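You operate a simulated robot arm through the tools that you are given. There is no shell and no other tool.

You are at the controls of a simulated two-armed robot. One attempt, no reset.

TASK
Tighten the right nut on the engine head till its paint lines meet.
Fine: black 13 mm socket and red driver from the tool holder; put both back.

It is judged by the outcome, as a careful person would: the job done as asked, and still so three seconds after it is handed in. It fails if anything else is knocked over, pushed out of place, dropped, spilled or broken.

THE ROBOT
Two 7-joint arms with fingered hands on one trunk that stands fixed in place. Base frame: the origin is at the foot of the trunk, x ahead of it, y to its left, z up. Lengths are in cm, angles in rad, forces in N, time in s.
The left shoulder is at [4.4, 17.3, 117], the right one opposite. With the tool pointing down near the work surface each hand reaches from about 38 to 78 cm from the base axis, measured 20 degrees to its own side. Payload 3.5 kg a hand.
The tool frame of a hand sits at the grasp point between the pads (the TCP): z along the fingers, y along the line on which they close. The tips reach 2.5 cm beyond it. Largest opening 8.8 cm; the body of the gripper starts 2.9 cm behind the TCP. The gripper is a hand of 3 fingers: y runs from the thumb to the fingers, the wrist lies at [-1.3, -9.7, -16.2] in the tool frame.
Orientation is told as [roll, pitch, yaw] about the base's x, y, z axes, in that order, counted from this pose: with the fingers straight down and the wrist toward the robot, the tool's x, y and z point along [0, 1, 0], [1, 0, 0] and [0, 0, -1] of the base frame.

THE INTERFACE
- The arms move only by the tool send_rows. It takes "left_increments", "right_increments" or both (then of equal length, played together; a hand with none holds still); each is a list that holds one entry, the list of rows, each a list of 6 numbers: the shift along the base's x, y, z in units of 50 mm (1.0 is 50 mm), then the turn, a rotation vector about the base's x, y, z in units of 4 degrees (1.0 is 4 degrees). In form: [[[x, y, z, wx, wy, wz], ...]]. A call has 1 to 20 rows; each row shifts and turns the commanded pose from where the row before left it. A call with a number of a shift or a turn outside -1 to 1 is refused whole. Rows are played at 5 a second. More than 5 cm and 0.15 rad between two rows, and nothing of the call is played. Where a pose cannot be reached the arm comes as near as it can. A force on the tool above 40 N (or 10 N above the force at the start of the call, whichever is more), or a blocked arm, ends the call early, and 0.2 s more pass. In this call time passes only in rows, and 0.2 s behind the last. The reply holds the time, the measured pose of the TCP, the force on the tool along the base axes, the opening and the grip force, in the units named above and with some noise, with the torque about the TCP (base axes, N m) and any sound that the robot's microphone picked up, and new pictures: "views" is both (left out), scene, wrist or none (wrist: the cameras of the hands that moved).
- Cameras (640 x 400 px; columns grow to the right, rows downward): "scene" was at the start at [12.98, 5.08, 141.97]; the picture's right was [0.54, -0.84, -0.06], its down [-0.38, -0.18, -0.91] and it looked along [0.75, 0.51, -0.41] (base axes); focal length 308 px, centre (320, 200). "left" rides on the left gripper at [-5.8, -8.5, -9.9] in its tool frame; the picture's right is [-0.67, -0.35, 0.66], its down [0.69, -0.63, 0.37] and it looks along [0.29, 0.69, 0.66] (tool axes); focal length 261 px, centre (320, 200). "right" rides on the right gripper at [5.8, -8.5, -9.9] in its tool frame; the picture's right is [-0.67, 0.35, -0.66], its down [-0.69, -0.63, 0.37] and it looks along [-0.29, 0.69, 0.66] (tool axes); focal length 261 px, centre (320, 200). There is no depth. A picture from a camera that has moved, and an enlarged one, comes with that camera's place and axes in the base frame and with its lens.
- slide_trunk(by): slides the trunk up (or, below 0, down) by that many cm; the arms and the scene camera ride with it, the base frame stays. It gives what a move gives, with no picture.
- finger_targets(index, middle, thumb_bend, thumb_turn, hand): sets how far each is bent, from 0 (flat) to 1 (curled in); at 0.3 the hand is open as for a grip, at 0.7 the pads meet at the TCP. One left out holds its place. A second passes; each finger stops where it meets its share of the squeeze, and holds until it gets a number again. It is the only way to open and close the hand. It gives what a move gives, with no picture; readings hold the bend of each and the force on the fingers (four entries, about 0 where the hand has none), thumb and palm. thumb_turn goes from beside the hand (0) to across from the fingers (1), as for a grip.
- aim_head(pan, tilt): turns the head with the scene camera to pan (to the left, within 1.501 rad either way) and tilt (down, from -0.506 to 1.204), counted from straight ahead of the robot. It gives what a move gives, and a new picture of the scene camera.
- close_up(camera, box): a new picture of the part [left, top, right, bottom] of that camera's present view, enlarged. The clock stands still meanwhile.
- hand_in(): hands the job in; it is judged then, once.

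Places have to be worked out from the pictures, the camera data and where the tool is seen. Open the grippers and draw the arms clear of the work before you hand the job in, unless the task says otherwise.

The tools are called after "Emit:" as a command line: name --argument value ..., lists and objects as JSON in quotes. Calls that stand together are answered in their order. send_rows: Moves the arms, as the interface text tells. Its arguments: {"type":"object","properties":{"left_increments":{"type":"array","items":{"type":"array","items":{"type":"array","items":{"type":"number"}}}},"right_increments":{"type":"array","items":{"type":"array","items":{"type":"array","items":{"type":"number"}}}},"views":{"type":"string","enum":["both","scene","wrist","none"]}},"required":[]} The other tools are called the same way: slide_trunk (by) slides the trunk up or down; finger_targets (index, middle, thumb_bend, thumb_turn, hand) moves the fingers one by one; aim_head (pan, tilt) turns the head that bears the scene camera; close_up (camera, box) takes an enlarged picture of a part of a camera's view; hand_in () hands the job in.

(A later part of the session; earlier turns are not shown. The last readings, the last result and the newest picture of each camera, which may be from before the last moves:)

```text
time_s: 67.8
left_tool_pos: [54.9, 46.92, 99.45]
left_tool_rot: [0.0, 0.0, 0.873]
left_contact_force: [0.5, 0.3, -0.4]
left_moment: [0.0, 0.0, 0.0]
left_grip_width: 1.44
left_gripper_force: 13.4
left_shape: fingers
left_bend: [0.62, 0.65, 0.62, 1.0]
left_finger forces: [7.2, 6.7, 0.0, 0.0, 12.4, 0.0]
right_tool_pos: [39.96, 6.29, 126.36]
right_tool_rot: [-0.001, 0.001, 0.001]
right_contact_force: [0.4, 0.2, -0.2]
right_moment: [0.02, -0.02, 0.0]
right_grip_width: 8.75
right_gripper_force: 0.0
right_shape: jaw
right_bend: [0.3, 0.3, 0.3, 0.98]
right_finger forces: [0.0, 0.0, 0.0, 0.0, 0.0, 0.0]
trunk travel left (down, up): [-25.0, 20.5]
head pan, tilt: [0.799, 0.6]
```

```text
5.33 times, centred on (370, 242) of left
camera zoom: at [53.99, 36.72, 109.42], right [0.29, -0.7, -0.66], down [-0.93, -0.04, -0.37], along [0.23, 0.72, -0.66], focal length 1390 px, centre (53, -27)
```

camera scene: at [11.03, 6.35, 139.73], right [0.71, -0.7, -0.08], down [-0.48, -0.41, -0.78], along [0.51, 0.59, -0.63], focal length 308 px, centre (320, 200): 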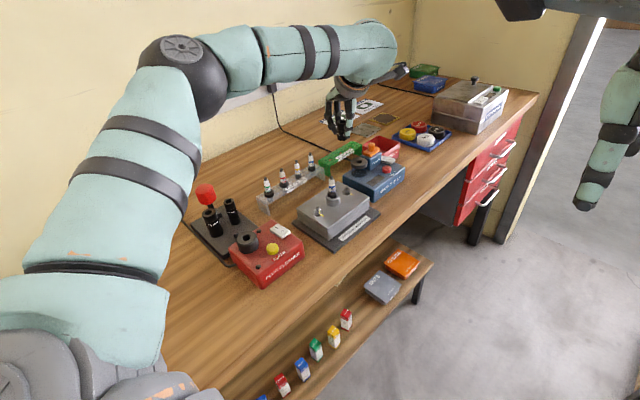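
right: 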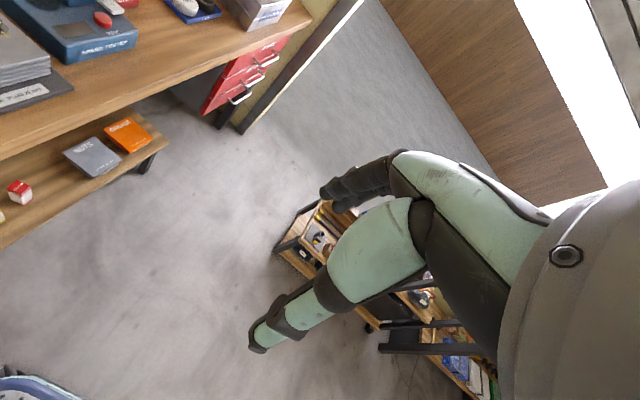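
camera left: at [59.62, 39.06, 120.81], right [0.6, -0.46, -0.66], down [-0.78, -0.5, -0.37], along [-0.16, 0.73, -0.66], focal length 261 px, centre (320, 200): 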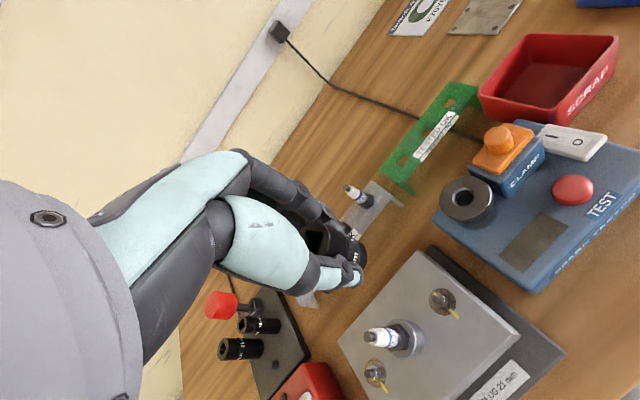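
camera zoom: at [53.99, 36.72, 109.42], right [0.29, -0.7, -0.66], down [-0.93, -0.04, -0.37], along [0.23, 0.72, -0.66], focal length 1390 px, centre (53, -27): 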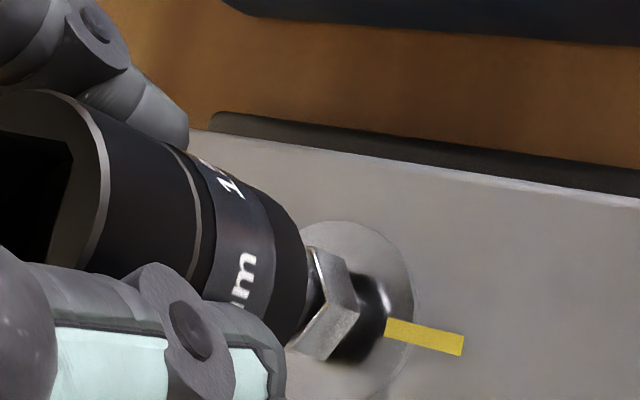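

Aligned within about 1 mm in both views, and hex angle should match modulo 30°. I nudge slightly and lower in small steps with force monitoring.

Emit:
send_rows --left_increments '[[[0.01, 0.016, -0.1, 0, 0, 0], [0, 0, -0.1, 0, 0, 0], [0, 0, -0.08, 0, 0, 0], [0, 0, 0, 0, 0, 0]]]' --views "none"

Emit:
close_up --camera "scene" --box '[330, 155, 370, 195]'

Emit:
close_up --camera "left" --box '[320, 205, 420, 280]'

```text
time_s: 68.8
left_tool_pos: [54.88, 46.97, 97.98]
left_tool_rot: [0.0, -0.001, 0.873]
left_contact_force: [-0.4, 0.1, 0.4]
left_moment: [-0.01, -0.02, 0.01]
left_grip_width: 1.45
left_gripper_force: 13.2
left_shape: fingers
left_bend: [0.62, 0.65, 0.62, 1.0]
left_finger forces: [7.2, 6.7, 0.0, 0.0, 12.4, 0.0]
right_tool_pos: [39.86, 6.25, 126.32]
right_tool_rot: [-0.001, 0.003, 0.002]
right_contact_force: [-0.6, -0.1, 0.8]
right_moment: [-0.02, 0.01, -0.03]
right_grip_width: 8.75
right_gripper_force: 0.1
right_shape: jaw
right_bend: [0.3, 0.3, 0.3, 0.98]
right_finger forces: [0.0, 0.0, 0.0, 0.1, 0.0, 0.1]
trunk travel left (down, up): [-25.0, 20.5]
head pan, tilt: [0.799, 0.6]
```

```text
10.00 times, centred on (350, 175) of scene
camera zoom: at [11.06, 6.37, 139.73], right [0.71, -0.7, -0.08], down [-0.48, -0.41, -0.78], along [0.51, 0.59, -0.63], focal length 3075 px, centre (20, 450)
```

zoom: 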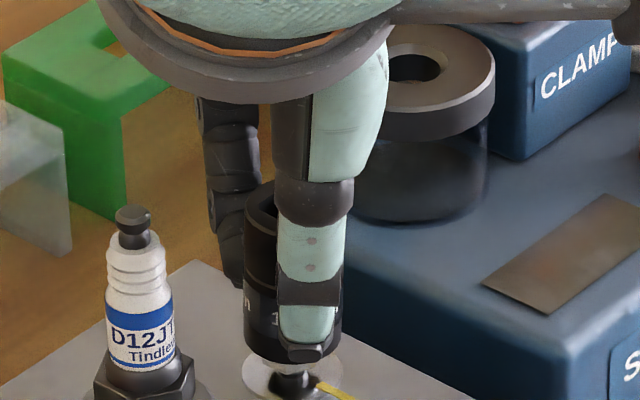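

```text
5.33 times, centred on (370, 242) of left
camera zoom: at [53.99, 36.73, 108.0], right [0.29, -0.7, -0.66], down [-0.93, -0.04, -0.37], along [0.23, 0.72, -0.66], focal length 1390 px, centre (53, -27)
```

zoom: 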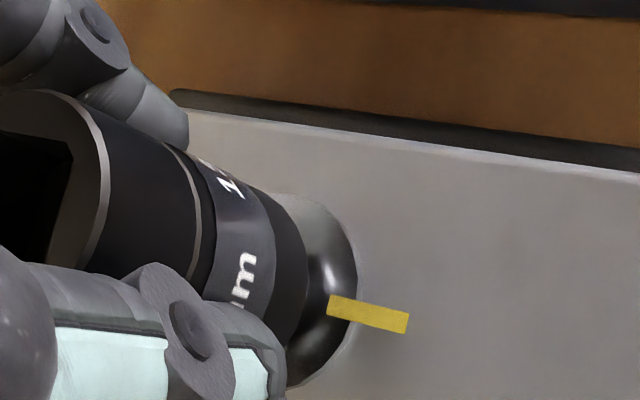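

The socket seems already to be sliding over the nut without force. I continue down gently.

Emit:
send_rows --left_increments '[[[0, 0, -0.06, 0, 0, 0], [0, 0, -0.06, 0, 0, 0], [0, 0, 0, 0, 0, 0]]]' --views "none"

Emit:
close_up --camera "scene" --box '[330, 160, 370, 200]'

Emit:
close_up --camera "left" --box '[320, 205, 420, 280]'

```text
time_s: 69.6
left_tool_pos: [54.98, 46.95, 97.33]
left_tool_rot: [-0.001, 0.0, 0.874]
left_contact_force: [1.6, 2.9, 2.9]
left_moment: [0.14, -0.07, -0.01]
left_grip_width: 1.44
left_gripper_force: 14.5
left_shape: fingers
left_bend: [0.61, 0.65, 0.63, 1.0]
left_finger forces: [8.0, 8.8, 0.0, 0.1, 11.9, 0.0]
right_tool_pos: [39.99, 6.12, 126.26]
right_tool_rot: [0.0, 0.002, 0.003]
right_contact_force: [0.9, -0.5, -1.0]
right_moment: [-0.01, 0.03, 0.01]
right_grip_width: 8.78
right_gripper_force: 0.2
right_shape: jaw
right_bend: [0.3, 0.3, 0.3, 0.98]
right_finger forces: [0.0, 0.0, 0.0, 0.0, 0.1, 0.0]
trunk travel left (down, up): [-25.0, 20.5]
head pan, tilt: [0.799, 0.6]
```

```text
10.00 times, centred on (350, 180) of scene
camera zoom: at [11.06, 6.39, 139.73], right [0.71, -0.7, -0.08], down [-0.48, -0.41, -0.78], along [0.51, 0.59, -0.63], focal length 3075 px, centre (20, 400)
```

zoom: 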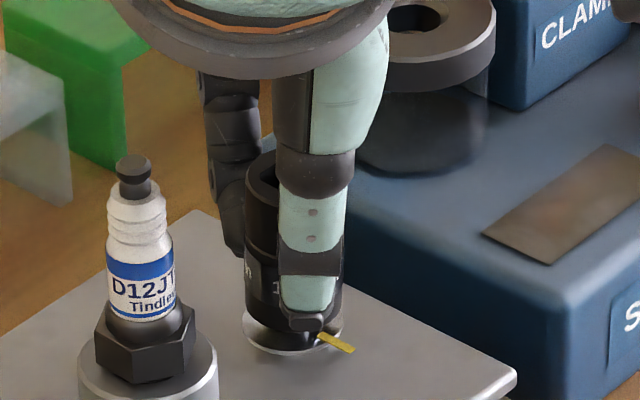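

```text
5.33 times, centred on (370, 242) of left
camera zoom: at [54.04, 36.78, 107.36], right [0.29, -0.7, -0.66], down [-0.93, -0.04, -0.37], along [0.23, 0.72, -0.66], focal length 1390 px, centre (53, -27)
```

zoom: 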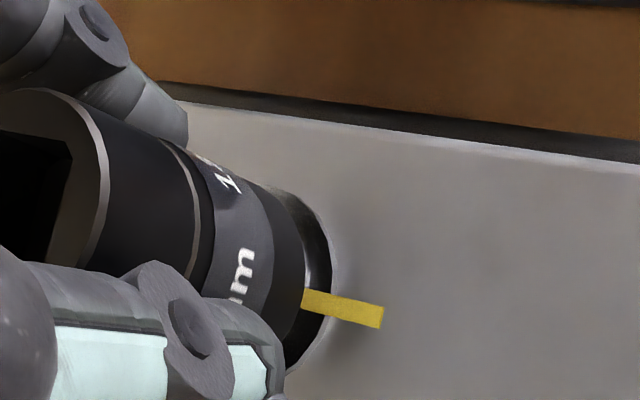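

Slight lateral load (≈3 N) while ~0.6 cm below the nut top: the socket seems over the nut. I lower a bit more to see if it keeps going.

Emit:
send_rows --left_increments '[[[0, 0, -0.04, 0, 0, 0], [0, 0, -0.04, 0, 0, 0], [0, 0, 0, 0, 0, 0]]]' --views "none"

Emit:
close_up --camera "scene" --box '[330, 160, 370, 200]'

Emit:
close_up --camera "left" --box '[320, 205, 420, 280]'

```text
time_s: 70.4
left_tool_pos: [54.98, 46.99, 96.98]
left_tool_rot: [-0.002, 0.0, 0.873]
left_contact_force: [2.1, 3.3, 1.1]
left_moment: [0.11, -0.08, -0.01]
left_grip_width: 1.41
left_gripper_force: 13.8
left_shape: fingers
left_bend: [0.61, 0.65, 0.63, 1.0]
left_finger forces: [8.0, 8.5, 0.0, 0.1, 11.4, 0.0]
right_tool_pos: [39.98, 6.2, 126.23]
right_tool_rot: [0.0, 0.002, 0.003]
right_contact_force: [-0.1, 0.0, 0.0]
right_moment: [0.02, 0.0, 0.02]
right_grip_width: 8.79
right_gripper_force: 0.0
right_shape: jaw
right_bend: [0.3, 0.3, 0.3, 0.98]
right_finger forces: [0.1, 0.0, 0.0, 0.0, 0.0, 0.0]
trunk travel left (down, up): [-25.0, 20.5]
head pan, tilt: [0.799, 0.6]
```

```text
10.00 times, centred on (350, 180) of scene
camera zoom: at [11.09, 6.42, 139.72], right [0.71, -0.7, -0.08], down [-0.48, -0.41, -0.78], along [0.51, 0.59, -0.63], focal length 3075 px, centre (20, 400)
```

zoom: 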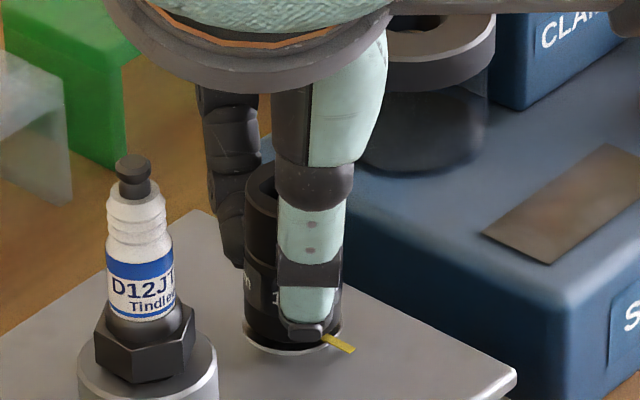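

```text
5.33 times, centred on (370, 242) of left
camera zoom: at [54.04, 36.82, 107.01], right [0.29, -0.7, -0.66], down [-0.93, -0.04, -0.37], along [0.23, 0.72, -0.66], focal length 1390 px, centre (53, -27)
```

zoom: 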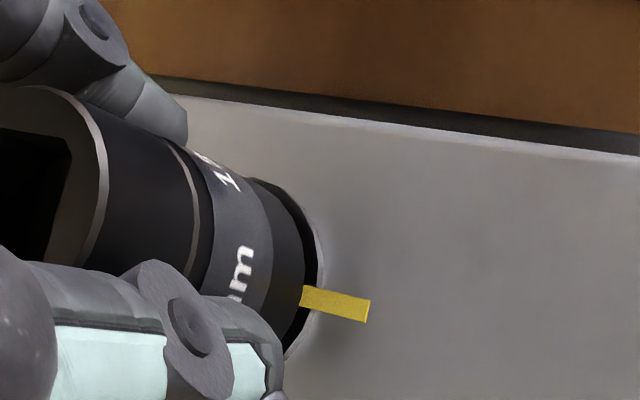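

It is sliding fully over the nut, almost at the washer. One more small step, then release.

Emit:
send_rows --left_increments '[[[0, 0, -0.04, 0, 0, 0], [0, 0, 0, 0, 0, 0]]]' --views "none"

Emit:
finger_targets --hand "left" --index 0.5 --middle 0.5 --thumb_bend 0.5

Emit:
close_up --camera "scene" --box '[330, 160, 370, 200]'

Emit:
close_up --camera "left" --box '[310, 195, 430, 285]'

```text
time_s: 71.0
left_tool_pos: [55.05, 46.9, 96.89]
left_tool_rot: [0.0, 0.0, 0.872]
left_contact_force: [2.0, 4.9, 1.4]
left_moment: [0.12, -0.09, -0.02]
left_grip_width: 1.46
left_gripper_force: 13.6
left_shape: fingers
left_bend: [0.61, 0.65, 0.63, 1.0]
left_finger forces: [8.3, 9.0, 0.0, 0.0, 11.2, 0.0]
right_tool_pos: [40.06, 6.17, 126.2]
right_tool_rot: [0.0, 0.002, 0.001]
right_contact_force: [-0.1, -0.8, -0.4]
right_moment: [0.0, -0.01, -0.01]
right_grip_width: 8.75
right_gripper_force: 0.0
right_shape: jaw
right_bend: [0.3, 0.3, 0.3, 0.98]
right_finger forces: [0.1, 0.0, 0.0, 0.0, 0.0, 0.0]
trunk travel left (down, up): [-25.0, 20.5]
head pan, tilt: [0.799, 0.6]
```

```text
time_s: 72.0
left_tool_pos: [55.06, 46.83, 96.9]
left_tool_rot: [0.001, 0.0, 0.873]
left_contact_force: [-1.2, -0.2, -0.6]
left_moment: [0.02, 0.01, 0.04]
left_grip_width: 4.11
left_gripper_force: 0.0
left_shape: fingers
left_bend: [0.5, 0.5, 0.5, 1.0]
left_finger forces: [0.0, 0.1, 0.0, 0.1, 0.1, 0.0]
right_tool_pos: [40.01, 6.14, 126.24]
right_tool_rot: [-0.001, 0.001, 0.003]
right_contact_force: [-0.3, -0.2, -0.2]
right_moment: [0.0, -0.03, 0.01]
right_grip_width: 8.77
right_gripper_force: 0.0
right_shape: jaw
right_bend: [0.3, 0.3, 0.3, 0.98]
right_finger forces: [0.0, 0.0, 0.0, 0.0, 0.0, 0.0]
trunk travel left (down, up): [-25.0, 20.5]
head pan, tilt: [0.799, 0.6]
```

```text
10.00 times, centred on (350, 180) of scene
camera zoom: at [11.05, 6.35, 139.73], right [0.71, -0.7, -0.08], down [-0.48, -0.41, -0.78], along [0.51, 0.59, -0.63], focal length 3075 px, centre (20, 400)
```

zoom: 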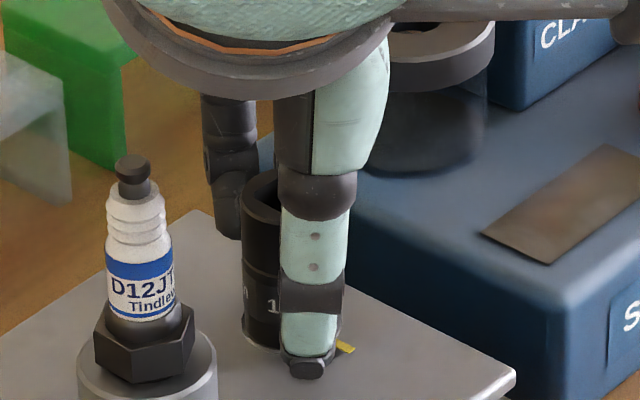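

```text
4.44 times, centred on (370, 240) of left
camera zoom: at [54.03, 36.75, 106.88], right [0.29, -0.7, -0.66], down [-0.93, -0.04, -0.37], along [0.23, 0.72, -0.66], focal length 1158 px, centre (98, 22)
```

zoom: 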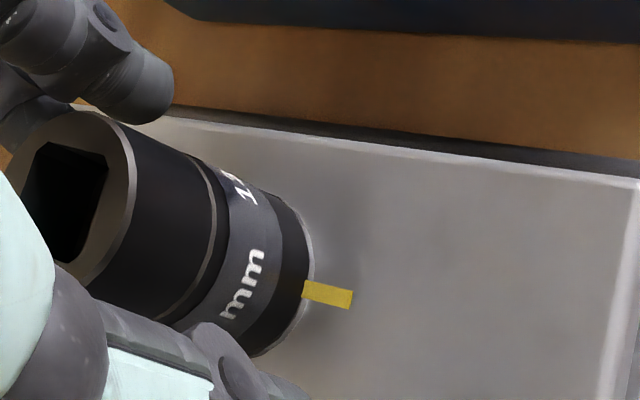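

The socket stands on the nut. I open a bit more and rise straight up, then look from above at its square orientation.

Emit:
finger_targets --hand "left" --index 0.44 --middle 0.44 --thumb_bend 0.44

Emit:
send_rows --left_increments '[[[0, 0, 0.3, 0, 0, 0], [0, 0, 0.6, 0, 0, 0], [0, 0, 0.8, 0, 0, 0], [0, 0, 0.8, 0, 0, 0]]]' --views "none"

Emit:
close_up --camera "scene" --box '[330, 150, 380, 200]'

Emit:
close_up --camera "left" --box '[360, 220, 440, 290]'

```text
time_s: 73.0
left_tool_pos: [54.92, 46.97, 96.89]
left_tool_rot: [0.001, 0.0, 0.873]
left_contact_force: [-0.1, 1.1, 0.7]
left_moment: [0.0, 0.02, 0.01]
left_grip_width: 5.41
left_gripper_force: 0.1
left_shape: fingers
left_bend: [0.44, 0.44, 0.44, 0.99]
left_finger forces: [0.0, 0.0, 0.0, 0.1, 0.0, 0.1]
right_tool_pos: [39.9, 6.1, 126.39]
right_tool_rot: [0.0, 0.001, 0.002]
right_contact_force: [-0.4, -0.1, -0.2]
right_moment: [0.0, 0.0, 0.01]
right_grip_width: 8.73
right_gripper_force: 0.0
right_shape: jaw
right_bend: [0.3, 0.3, 0.3, 0.98]
right_finger forces: [0.0, 0.0, 0.0, 0.0, 0.0, 0.1]
trunk travel left (down, up): [-25.0, 20.5]
head pan, tilt: [0.799, 0.6]
```

```text
time_s: 74.0
left_tool_pos: [55.05, 46.95, 109.47]
left_tool_rot: [-0.001, -0.001, 0.872]
left_contact_force: [1.4, -1.0, 0.8]
left_moment: [0.02, -0.01, 0.03]
left_grip_width: 5.43
left_gripper_force: 0.1
left_shape: fingers
left_bend: [0.44, 0.44, 0.44, 0.99]
left_finger forces: [0.0, 0.1, 0.0, 0.0, 0.1, 0.1]
right_tool_pos: [39.94, 6.08, 126.29]
right_tool_rot: [0.0, 0.0, 0.001]
right_contact_force: [0.7, -1.6, 0.7]
right_moment: [0.02, 0.0, 0.03]
right_grip_width: 8.75
right_gripper_force: 0.0
right_shape: jaw
right_bend: [0.3, 0.3, 0.3, 0.98]
right_finger forces: [0.0, 0.0, 0.0, 0.0, 0.1, 0.0]
trunk travel left (down, up): [-25.0, 20.5]
head pan, tilt: [0.799, 0.6]
```

```text
8.00 times, centred on (355, 175) of scene
camera zoom: at [10.99, 6.31, 139.74], right [0.71, -0.7, -0.08], down [-0.48, -0.41, -0.78], along [0.51, 0.59, -0.63], focal length 2460 px, centre (40, 400)
```

zoom: 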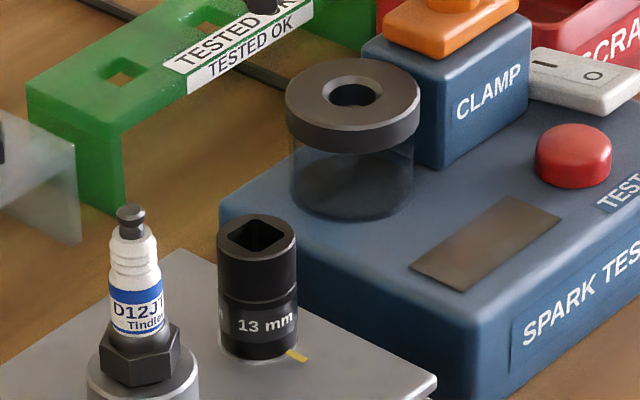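

```text
5.71 times, centred on (400, 255) of left
camera zoom: at [54.1, 36.85, 119.47], right [0.29, -0.7, -0.66], down [-0.93, -0.04, -0.37], along [0.23, 0.72, -0.66], focal length 1489 px, centre (-137, -114)
```

zoom: 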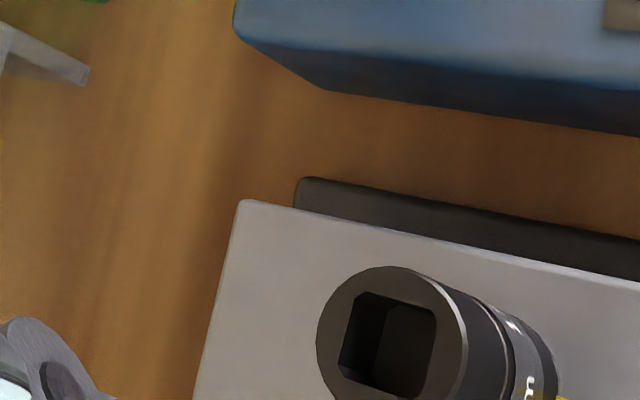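

The socket is seated squarely, its square drive at ~0° and centre ≈ [54.95, 47.0]. Now I go back to fetch the driver: travel to above its block while yawing back to 0.

Emit:
send_rows --left_increments '[[[-0.3915, 0.34, 0, 0, 0, -0.9615], [-0.3915, 0.34, 0, 0, 0, -0.9615], [-0.3915, 0.34, 0, 0, 0, -0.9615], [-0.3915, 0.34, 0, 0, 0, -0.9615], [-0.3915, 0.34, 0, 0, 0, -0.9615], [-0.3915, 0.34, 0, 0, 0, -0.9615], [-0.3915, 0.34, 0, 0, 0, -0.9615], [-0.3915, 0.34, 0, 0, 0, -0.9615], [-0.3915, 0.34, 0, 0, 0, -0.9615], [-0.3915, 0.34, 0, 0, 0, -0.9615], [-0.3915, 0.34, 0, 0, 0, -0.9615], [-0.3915, 0.34, 0, 0, 0, -0.9615], [-0.3915, 0.34, 0, 0, 0, -0.9615], [0, 0, 0, 0, 0, 0]]]' --views "none"

Emit:
aim_head --pan 1.1 --tilt 0.55

Emit:
close_up --camera "left" --box '[300, 200, 500, 360]'

```text
time_s: 77.0
left_tool_pos: [29.43, 69.06, 109.37]
left_tool_rot: [0.001, 0.0, -0.002]
left_contact_force: [-0.2, 0.9, 0.2]
left_moment: [0.0, 0.01, 0.0]
left_grip_width: 5.42
left_gripper_force: 0.1
left_shape: fingers
left_bend: [0.44, 0.44, 0.44, 0.99]
left_finger forces: [0.1, 0.0, 0.1, 0.0, 0.0, 0.1]
right_tool_pos: [39.95, 6.14, 126.35]
right_tool_rot: [0.001, 0.003, 0.001]
right_contact_force: [-0.5, 0.2, -0.1]
right_moment: [0.02, 0.02, 0.0]
right_grip_width: 8.78
right_gripper_force: 0.0
right_shape: jaw
right_bend: [0.3, 0.3, 0.3, 0.98]
right_finger forces: [0.1, 0.0, 0.1, 0.0, 0.0, 0.1]
trunk travel left (down, up): [-25.0, 20.5]
head pan, tilt: [0.799, 0.6]
```

```text
time_s: 77.8
left_tool_pos: [29.48, 68.97, 109.25]
left_tool_rot: [0.0, 0.0, -0.002]
left_contact_force: [-0.5, 0.3, -0.3]
left_moment: [-0.02, 0.03, 0.01]
left_grip_width: 5.43
left_gripper_force: 0.0
left_shape: fingers
left_bend: [0.44, 0.44, 0.44, 0.99]
left_finger forces: [0.0, 0.1, 0.0, 0.1, 0.0, 0.1]
right_tool_pos: [39.89, 6.09, 126.24]
right_tool_rot: [-0.001, 0.001, 0.002]
right_contact_force: [0.3, 0.3, -1.0]
right_moment: [-0.03, -0.03, 0.01]
right_grip_width: 8.75
right_gripper_force: 0.1
right_shape: jaw
right_bend: [0.3, 0.3, 0.3, 0.98]
right_finger forces: [0.0, 0.1, 0.0, 0.0, 0.0, 0.0]
trunk travel left (down, up): [-25.0, 20.5]
head pan, tilt: [1.1, 0.55]
camera scene: at [9.03, 8.02, 140.41], right [0.89, -0.45, -0.1], down [-0.33, -0.47, -0.82], along [0.33, 0.76, -0.56], focal length 308 px, centre (320, 200)
```

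scene: 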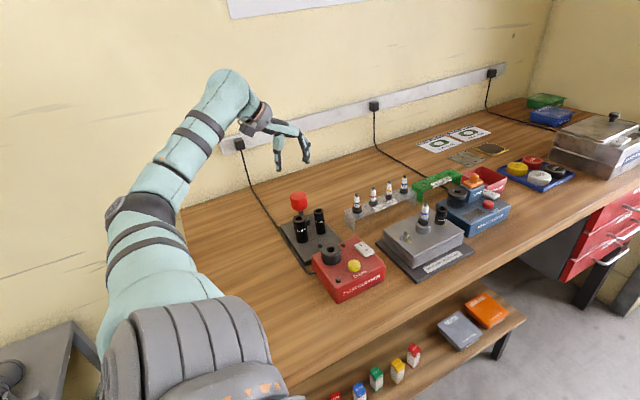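

```text
2.50 times, centred on (400, 280) of left
camera zoom: at [21.07, 63.27, 119.25], right [-0.35, -0.67, -0.66], down [-0.63, 0.69, -0.37], along [0.69, 0.28, -0.66], focal length 652 px, centre (120, 0)
```

zoom: 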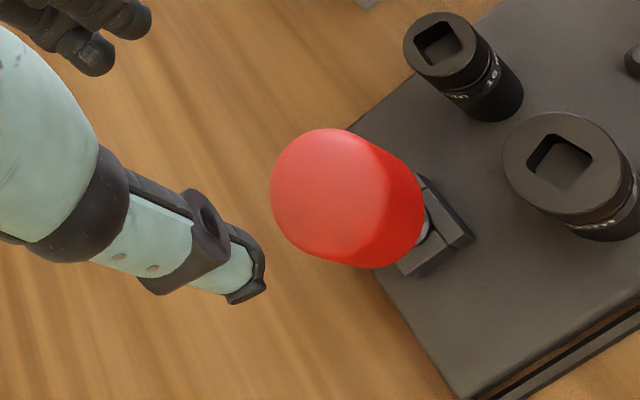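

Knob centre computes to [29.5, 69.2]; the same grip pose works. I descend to TCP z≈97.5 and grip.

Emit:
send_rows --left_increments '[[[0.02, 0.01, -0.8, 0, 0, 0], [0, 0, -0.8, 0, 0, 0], [0, 0, -0.5, 0, 0, 0], [0, 0, -0.26, 0, 0, 0]]]' --views "none"

Emit:
finger_targets --hand "left" --index 0.68 --middle 0.73 --thumb_bend 0.7

Emit:
finger_targets --hand "left" --index 0.71 --middle 0.78 --thumb_bend 0.77

Emit:
close_up --camera "scene" --box '[260, 170, 340, 240]'

```text
time_s: 78.8
left_tool_pos: [29.66, 69.13, 97.61]
left_tool_rot: [-0.001, 0.0, -0.002]
left_contact_force: [0.1, -0.2, -0.3]
left_moment: [0.03, -0.01, -0.02]
left_grip_width: 5.41
left_gripper_force: 0.2
left_shape: fingers
left_bend: [0.44, 0.44, 0.44, 0.99]
left_finger forces: [0.1, 0.0, 0.1, 0.0, 0.0, 0.1]
right_tool_pos: [39.85, 6.2, 126.21]
right_tool_rot: [0.0, 0.002, 0.001]
right_contact_force: [-0.6, -0.7, -0.3]
right_moment: [0.01, 0.0, 0.01]
right_grip_width: 8.76
right_gripper_force: 0.0
right_shape: jaw
right_bend: [0.3, 0.3, 0.3, 0.98]
right_finger forces: [0.0, 0.1, 0.1, 0.0, 0.1, 0.1]
trunk travel left (down, up): [-25.0, 20.5]
head pan, tilt: [1.1, 0.55]
```

```text
time_s: 79.8
left_tool_pos: [29.68, 69.16, 97.58]
left_tool_rot: [-0.001, -0.001, -0.001]
left_contact_force: [2.5, 0.6, 0.6]
left_moment: [0.0, -0.22, 0.03]
left_grip_width: 3.39
left_gripper_force: 15.7
left_shape: fingers
left_bend: [0.56, 0.59, 0.54, 1.0]
left_finger forces: [7.6, 9.7, 0.1, 0.0, 14.6, 0.1]
right_tool_pos: [39.89, 6.15, 126.33]
right_tool_rot: [-0.001, 0.002, 0.001]
right_contact_force: [0.8, 0.5, 0.1]
right_moment: [-0.02, 0.01, 0.04]
right_grip_width: 8.77
right_gripper_force: 0.1
right_shape: jaw
right_bend: [0.3, 0.3, 0.3, 0.98]
right_finger forces: [0.0, 0.0, 0.0, 0.1, 0.0, 0.0]
trunk travel left (down, up): [-25.0, 20.5]
head pan, tilt: [1.1, 0.55]
```

```text
time_s: 80.8
left_tool_pos: [29.68, 69.23, 97.56]
left_tool_rot: [-0.001, 0.003, 0.0]
left_contact_force: [3.6, 0.5, -0.8]
left_moment: [0.0, -0.26, 0.0]
left_grip_width: 3.36
left_gripper_force: 18.5
left_shape: fingers
left_bend: [0.56, 0.6, 0.54, 1.0]
left_finger forces: [9.8, 10.0, 0.1, 0.0, 16.2, 0.0]
right_tool_pos: [39.91, 6.13, 126.31]
right_tool_rot: [0.0, 0.003, 0.002]
right_contact_force: [-0.4, 0.0, 1.0]
right_moment: [-0.03, 0.04, 0.02]
right_grip_width: 8.76
right_gripper_force: 0.0
right_shape: jaw
right_bend: [0.3, 0.3, 0.3, 0.98]
right_finger forces: [0.0, 0.1, 0.0, 0.0, 0.0, 0.1]
trunk travel left (down, up): [-25.0, 20.5]
head pan, tilt: [1.1, 0.55]
```

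```text
5.71 times, centred on (300, 205) of scene
camera zoom: at [9.11, 8.06, 140.4], right [0.89, -0.45, -0.1], down [-0.33, -0.47, -0.82], along [0.33, 0.76, -0.56], focal length 1757 px, centre (434, 171)
```

zoom: 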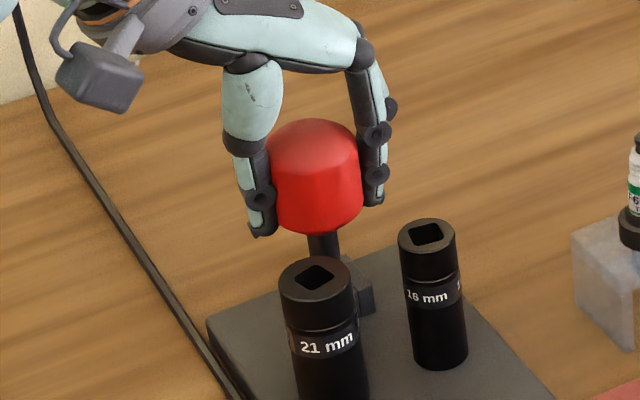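

Good grip. I lift the driver and check its drive orientation.

Emit:
send_rows --left_increments '[[[0, 0, 0.2, 0, 0, 0], [0, 0, 0.4, 0, 0, 0], [0, 0, 0.4, 0, 0, 0]]]' --views "none"

Emit:
close_up --camera "scene" --box '[282, 180, 322, 220]'

```text
time_s: 81.6
left_tool_pos: [29.62, 69.12, 102.5]
left_tool_rot: [-0.001, -0.001, 0.001]
left_contact_force: [-0.5, 0.5, -1.5]
left_moment: [0.01, 0.01, 0.02]
left_grip_width: 3.36
left_gripper_force: 16.8
left_shape: fingers
left_bend: [0.57, 0.6, 0.54, 1.0]
left_finger forces: [8.5, 8.5, 0.0, 0.1, 16.7, 0.1]
right_tool_pos: [39.9, 6.17, 126.35]
right_tool_rot: [0.0, 0.002, 0.001]
right_contact_force: [-0.8, -0.1, 0.1]
right_moment: [-0.02, 0.0, -0.01]
right_grip_width: 8.76
right_gripper_force: 0.1
right_shape: jaw
right_bend: [0.3, 0.3, 0.3, 0.98]
right_finger forces: [0.0, 0.0, 0.0, 0.0, 0.0, 0.1]
trunk travel left (down, up): [-25.0, 20.5]
head pan, tilt: [1.1, 0.55]
```

```text
10.00 times, centred on (302, 200) of scene
camera zoom: at [9.05, 8.03, 140.41], right [0.89, -0.45, -0.1], down [-0.33, -0.47, -0.82], along [0.33, 0.76, -0.56], focal length 3075 px, centre (500, 200)
```

zoom: 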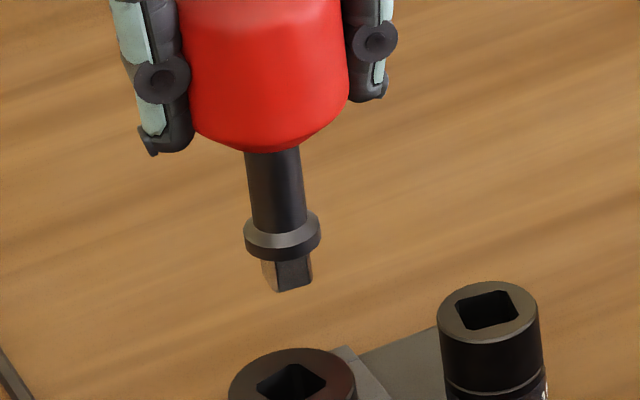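

Drive is vertical and aligned (≈0°). I raise and carry it above the socket on the nut at yaw 0.

Emit:
send_rows --left_increments '[[[0, 0, 0.95, 0, 0, 0], [0, 0, 0.95, 0, 0, 0], [0.562, -0.491, 0, 0, 0, 0], [0.562, -0.491, 0, 0, 0, 0], [0.562, -0.491, 0, 0, 0, 0], [0.562, -0.491, 0, 0, 0, 0], [0.562, -0.491, 0, 0, 0, 0], [0.562, -0.491, 0, 0, 0, 0], [0.562, -0.491, 0, 0, 0, 0], [0.562, -0.491, 0, 0, 0, 0], [0.562, -0.491, 0, 0, 0, 0], [0, 0, 0, 0, 0, 0]]]' --views "none"

Emit:
aim_head --pan 0.8 --tilt 0.6

Emit:
close_up --camera "scene" --box '[310, 120, 390, 200]'

Emit:
close_up --camera "left" --box '[320, 200, 460, 300]'

```text
time_s: 84.2
left_tool_pos: [55.07, 46.91, 111.99]
left_tool_rot: [0.0, -0.001, -0.002]
left_contact_force: [-0.4, -0.4, -0.8]
left_moment: [0.0, -0.03, -0.04]
left_grip_width: 3.33
left_gripper_force: 16.2
left_shape: fingers
left_bend: [0.58, 0.61, 0.54, 1.0]
left_finger forces: [8.3, 8.5, 0.0, 0.0, 16.0, 0.1]
right_tool_pos: [39.83, 6.14, 126.22]
right_tool_rot: [0.0, -0.001, 0.002]
right_contact_force: [0.3, -0.6, -0.8]
right_moment: [0.04, -0.01, 0.03]
right_grip_width: 8.75
right_gripper_force: 0.1
right_shape: jaw
right_bend: [0.3, 0.3, 0.3, 0.98]
right_finger forces: [0.0, 0.0, 0.0, 0.0, 0.0, 0.0]
trunk travel left (down, up): [-25.0, 20.5]
head pan, tilt: [1.1, 0.55]
```

```text
time_s: 85.0
left_tool_pos: [55.0, 46.92, 111.97]
left_tool_rot: [0.0, -0.002, -0.002]
left_contact_force: [-0.1, -0.3, -0.5]
left_moment: [0.0, -0.02, 0.01]
left_grip_width: 3.34
left_gripper_force: 16.2
left_shape: fingers
left_bend: [0.58, 0.61, 0.54, 1.0]
left_finger forces: [8.3, 8.5, 0.0, 0.1, 15.7, 0.0]
right_tool_pos: [39.98, 6.16, 126.22]
right_tool_rot: [-0.002, 0.002, 0.001]
right_contact_force: [0.9, -0.9, -0.5]
right_moment: [-0.02, -0.01, 0.0]
right_grip_width: 8.79
right_gripper_force: 0.1
right_shape: jaw
right_bend: [0.3, 0.3, 0.3, 0.98]
right_finger forces: [0.0, 0.0, 0.1, 0.0, 0.0, 0.0]
trunk travel left (down, up): [-25.0, 20.5]
head pan, tilt: [0.799, 0.6]
camera scene: at [11.07, 6.39, 139.73], right [0.71, -0.7, -0.08], down [-0.48, -0.41, -0.78], along [0.51, 0.59, -0.63], focal length 308 px, centre (320, 200)
```

scene: 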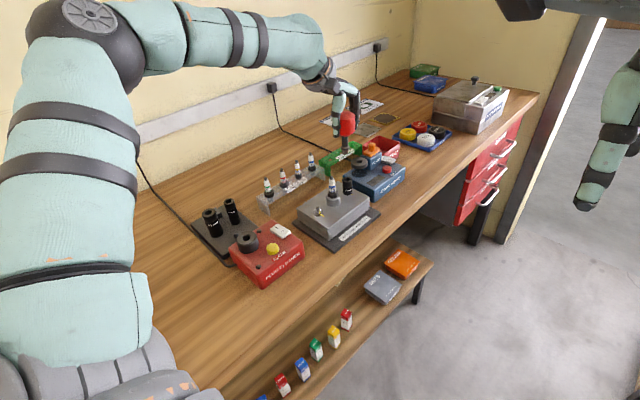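

```text
5.00 times, centred on (350, 160) of scene
camera zoom: at [11.07, 6.39, 139.73], right [0.71, -0.7, -0.08], down [-0.48, -0.41, -0.78], along [0.51, 0.59, -0.63], focal length 1538 px, centre (170, 400)
```

zoom: 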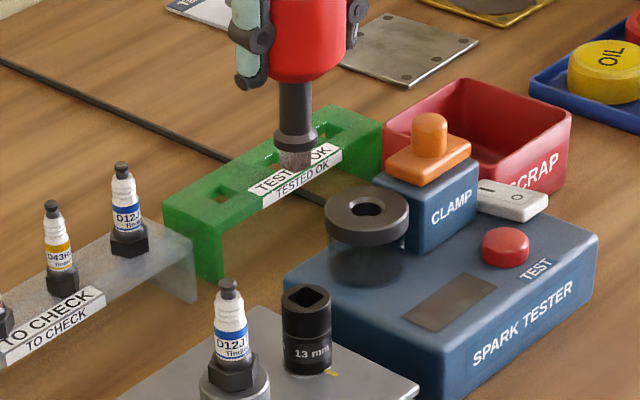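

```text
4.00 times, centred on (390, 250) of left
camera zoom: at [46.63, 41.2, 122.04], right [-0.35, -0.67, -0.66], down [-0.63, 0.69, -0.37], along [0.69, 0.28, -0.66], focal length 1043 px, centre (40, 0)
```

zoom: 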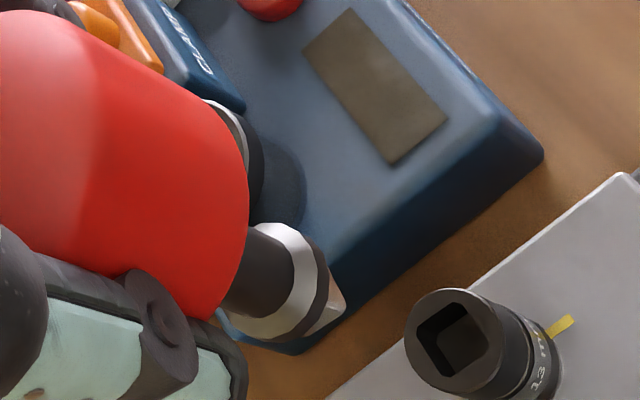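

Nearly lined up. I lower 6.5 cm to bring the tip just above the socket, then fine-align.

Emit:
send_rows --left_increments '[[[0, 0, -0.7, 0, 0, 0], [0, 0, -0.6, 0, 0, 0], [0, 0, 0, 0, 0, 0]]]' --views "none"

Emit:
close_up --camera "scene" --box '[330, 150, 370, 190]'

Emit:
close_up --camera "left" --box '[350, 220, 450, 290]'

```text
time_s: 85.8
left_tool_pos: [55.14, 46.84, 105.46]
left_tool_rot: [0.002, 0.0, -0.002]
left_contact_force: [0.1, -0.1, -1.3]
left_moment: [0.0, -0.02, -0.02]
left_grip_width: 3.31
left_gripper_force: 15.9
left_shape: fingers
left_bend: [0.58, 0.61, 0.54, 1.0]
left_finger forces: [8.2, 8.5, 0.0, 0.0, 15.8, 0.0]
right_tool_pos: [39.95, 6.13, 126.24]
right_tool_rot: [0.0, 0.0, 0.0]
right_contact_force: [-0.3, 0.0, 0.4]
right_moment: [0.03, 0.0, 0.02]
right_grip_width: 8.73
right_gripper_force: 0.1
right_shape: jaw
right_bend: [0.3, 0.3, 0.3, 0.98]
right_finger forces: [0.0, 0.0, 0.0, 0.0, 0.1, 0.0]
trunk travel left (down, up): [-25.0, 20.5]
head pan, tilt: [0.799, 0.6]
```

```text
10.00 times, centred on (350, 170) of scene
camera zoom: at [11.03, 6.33, 139.74], right [0.71, -0.7, -0.08], down [-0.48, -0.41, -0.78], along [0.51, 0.59, -0.63], focal length 3075 px, centre (20, 500)
```

zoom: 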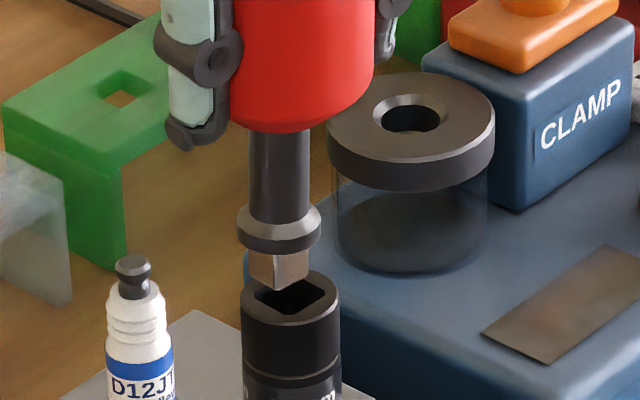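

```text
5.71 times, centred on (400, 255) of left
camera zoom: at [46.7, 41.19, 115.46], right [-0.35, -0.67, -0.66], down [-0.63, 0.69, -0.37], along [0.7, 0.28, -0.66], focal length 1489 px, centre (-137, -114)
```

zoom: 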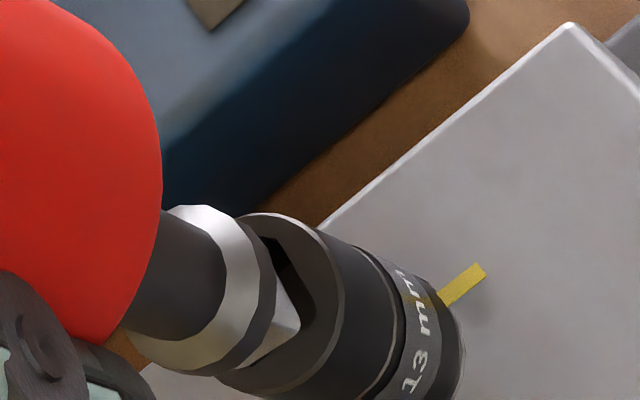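

I zoom further for precise offset and rotation between drive and hole.

Emit:
close_up --camera "scene" --box '[340, 168, 364, 186]'

Emit:
close_up --camera "left" --box '[370, 250, 420, 290]'

```text
16.00 times, centred on (352, 177) of scene
camera zoom: at [11.03, 6.33, 139.74], right [0.71, -0.7, -0.08], down [-0.48, -0.41, -0.78], along [0.51, 0.59, -0.63], focal length 4920 px, centre (-192, 568)
```

zoom: 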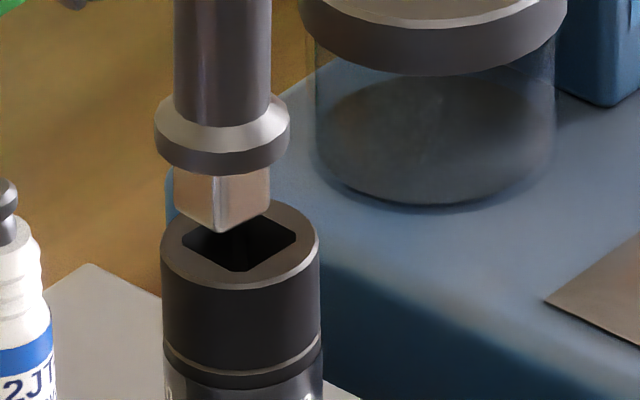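

```text
10.00 times, centred on (395, 270) of left
camera zoom: at [46.7, 41.19, 115.46], right [-0.35, -0.67, -0.66], down [-0.63, 0.69, -0.37], along [0.7, 0.28, -0.66], focal length 2606 px, centre (-430, -500)
```

zoom: 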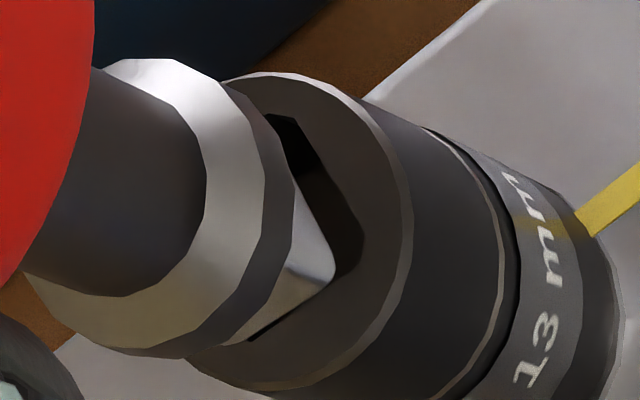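

Combining both views: the driver axis is ≈0.44 cm in −x and 0.09 in −y from the hole, tip ~0.9 cm above, and rotated about −4°. I correct and lower to just at the hole.

Emit:
send_rows --left_increments '[[[0.088, 0.018, 0, 0, 0, 0.8], [0, 0, -0.08, 0, 0, 0], [0, 0, 0, 0, 0, 0]]]' --views "none"

Emit:
close_up --camera "scene" --box '[340, 168, 364, 186]'

Emit:
close_up --camera "left" --box '[370, 250, 420, 290]'

```text
time_s: 86.6
left_tool_pos: [55.46, 47.13, 105.21]
left_tool_rot: [0.0, 0.001, 0.055]
left_contact_force: [0.9, 0.3, -1.1]
left_moment: [0.0, -0.03, -0.02]
left_grip_width: 3.33
left_gripper_force: 16.4
left_shape: fingers
left_bend: [0.58, 0.61, 0.54, 1.0]
left_finger forces: [8.3, 8.5, 0.0, 0.1, 15.8, 0.0]
right_tool_pos: [39.97, 6.12, 126.28]
right_tool_rot: [0.0, 0.002, 0.001]
right_contact_force: [-1.2, -1.2, 0.6]
right_moment: [0.01, -0.02, -0.01]
right_grip_width: 8.75
right_gripper_force: 0.2
right_shape: jaw
right_bend: [0.3, 0.3, 0.3, 0.98]
right_finger forces: [0.0, 0.0, 0.0, 0.0, 0.0, 0.0]
trunk travel left (down, up): [-25.0, 20.5]
head pan, tilt: [0.799, 0.6]
```

```text
16.00 times, centred on (352, 177) of scene
camera zoom: at [11.07, 6.39, 139.73], right [0.71, -0.7, -0.08], down [-0.48, -0.41, -0.78], along [0.51, 0.59, -0.63], focal length 4920 px, centre (-192, 568)
```

zoom: 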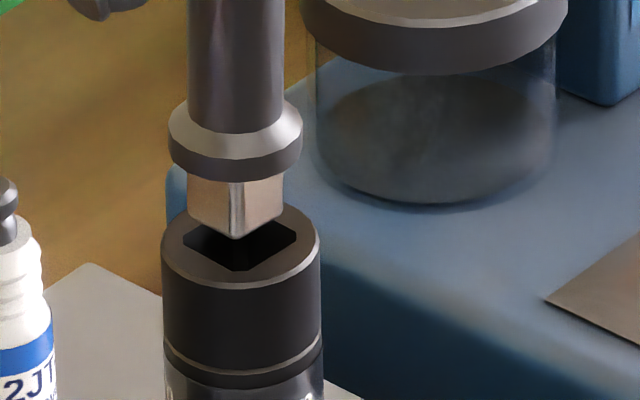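

```text
10.00 times, centred on (395, 270) of left
camera zoom: at [47.39, 40.84, 115.13], right [-0.31, -0.69, -0.66], down [-0.67, 0.65, -0.37], along [0.68, 0.32, -0.66], focal length 2606 px, centre (-430, -500)
```

zoom: 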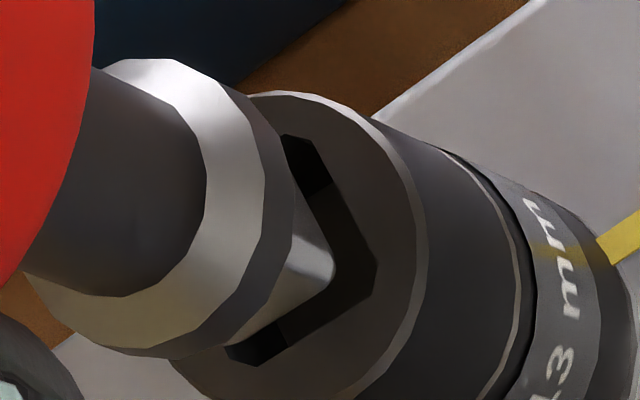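

Now centred and parallel. I lower gently to insert.

Emit:
send_rows --left_increments '[[[0.01, 0.004, -0.08, 0, 0, 0], [0, 0, -0.08, 0, 0, 0], [0, 0, -0.06, 0, 0, 0], [0, 0, 0, 0, 0, 0]]]' --views "none"

Emit:
close_up --camera "scene" --box '[340, 168, 364, 186]'

Emit:
close_up --camera "left" --box '[370, 250, 420, 290]'

```text
time_s: 87.6
left_tool_pos: [55.47, 47.19, 104.05]
left_tool_rot: [0.0, -0.001, 0.056]
left_contact_force: [1.1, -0.3, -0.6]
left_moment: [0.0, -0.03, -0.01]
left_grip_width: 3.33
left_gripper_force: 16.7
left_shape: fingers
left_bend: [0.58, 0.61, 0.54, 1.0]
left_finger forces: [8.4, 9.0, 0.0, 0.0, 15.8, 0.1]
right_tool_pos: [39.87, 6.21, 126.34]
right_tool_rot: [0.0, 0.002, 0.002]
right_contact_force: [0.9, -0.3, -0.1]
right_moment: [-0.01, 0.0, 0.02]
right_grip_width: 8.75
right_gripper_force: 0.2
right_shape: jaw
right_bend: [0.3, 0.3, 0.3, 0.98]
right_finger forces: [0.0, 0.1, 0.0, 0.1, 0.0, 0.1]
trunk travel left (down, up): [-25.0, 20.5]
head pan, tilt: [0.799, 0.6]
```

```text
16.00 times, centred on (352, 177) of scene
camera zoom: at [11.06, 6.36, 139.73], right [0.71, -0.7, -0.08], down [-0.48, -0.41, -0.78], along [0.51, 0.59, -0.63], focal length 4920 px, centre (-192, 568)
```

zoom: 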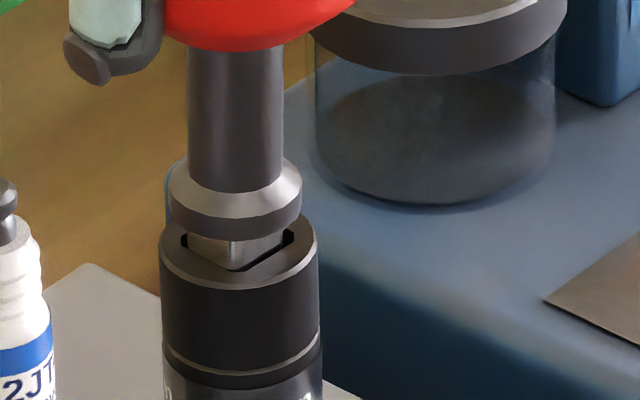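

```text
10.00 times, centred on (395, 270) of left
camera zoom: at [47.37, 40.86, 114.08], right [-0.31, -0.69, -0.66], down [-0.67, 0.65, -0.37], along [0.68, 0.32, -0.66], focal length 2606 px, centre (-430, -500)
```

zoom: 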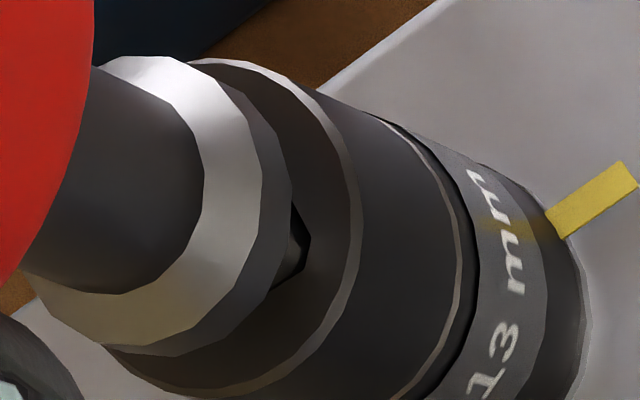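

The drive is in the hole with no force. I continue until the flange seats.

Emit:
send_rows --left_increments '[[[0, 0, -0.06, 0, 0, 0], [0, 0, -0.05, 0, 0, 0], [0, 0, -0.04, 0, 0, 0], [0, 0, 0, 0, 0, 0]]]' --views "none"

Emit:
close_up --camera "scene" --box '[335, 160, 370, 190]'

Emit:
close_up --camera "left" --box '[370, 250, 420, 290]'

```text
time_s: 88.6
left_tool_pos: [55.51, 47.19, 103.45]
left_tool_rot: [0.001, -0.004, 0.055]
left_contact_force: [0.6, 1.7, 4.0]
left_moment: [0.02, -0.04, -0.01]
left_grip_width: 3.31
left_gripper_force: 17.0
left_shape: fingers
left_bend: [0.58, 0.61, 0.54, 1.0]
left_finger forces: [8.5, 9.3, 0.1, 0.0, 16.8, 0.1]
right_tool_pos: [39.92, 6.21, 126.4]
right_tool_rot: [0.0, -0.002, 0.002]
right_contact_force: [-0.1, -0.3, 0.2]
right_moment: [0.01, 0.01, -0.04]
right_grip_width: 8.77
right_gripper_force: 0.0
right_shape: jaw
right_bend: [0.3, 0.3, 0.3, 0.98]
right_finger forces: [0.0, 0.0, 0.0, 0.0, 0.0, 0.0]
trunk travel left (down, up): [-25.0, 20.5]
head pan, tilt: [0.799, 0.6]
```

```text
13.33 times, centred on (352, 175) of scene
camera zoom: at [11.0, 6.32, 139.74], right [0.71, -0.7, -0.08], down [-0.48, -0.41, -0.78], along [0.51, 0.59, -0.63], focal length 4100 px, centre (-113, 533)
```

zoom: 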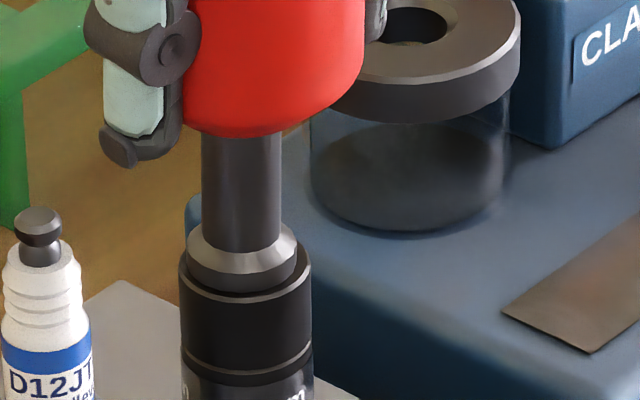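

```text
10.00 times, centred on (395, 270) of left
camera zoom: at [47.3, 40.87, 113.36], right [-0.31, -0.69, -0.66], down [-0.67, 0.65, -0.37], along [0.68, 0.32, -0.66], focal length 2606 px, centre (-430, -500)
```

zoom: 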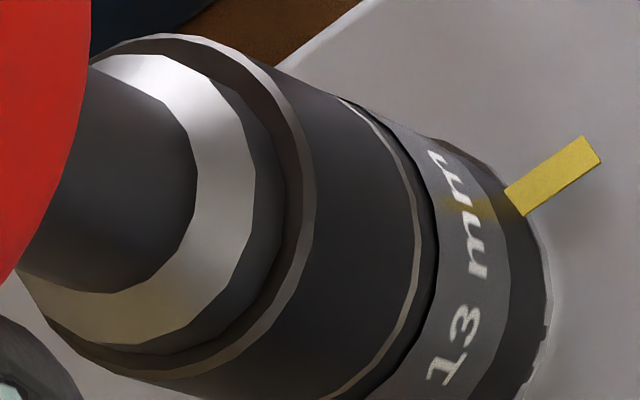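

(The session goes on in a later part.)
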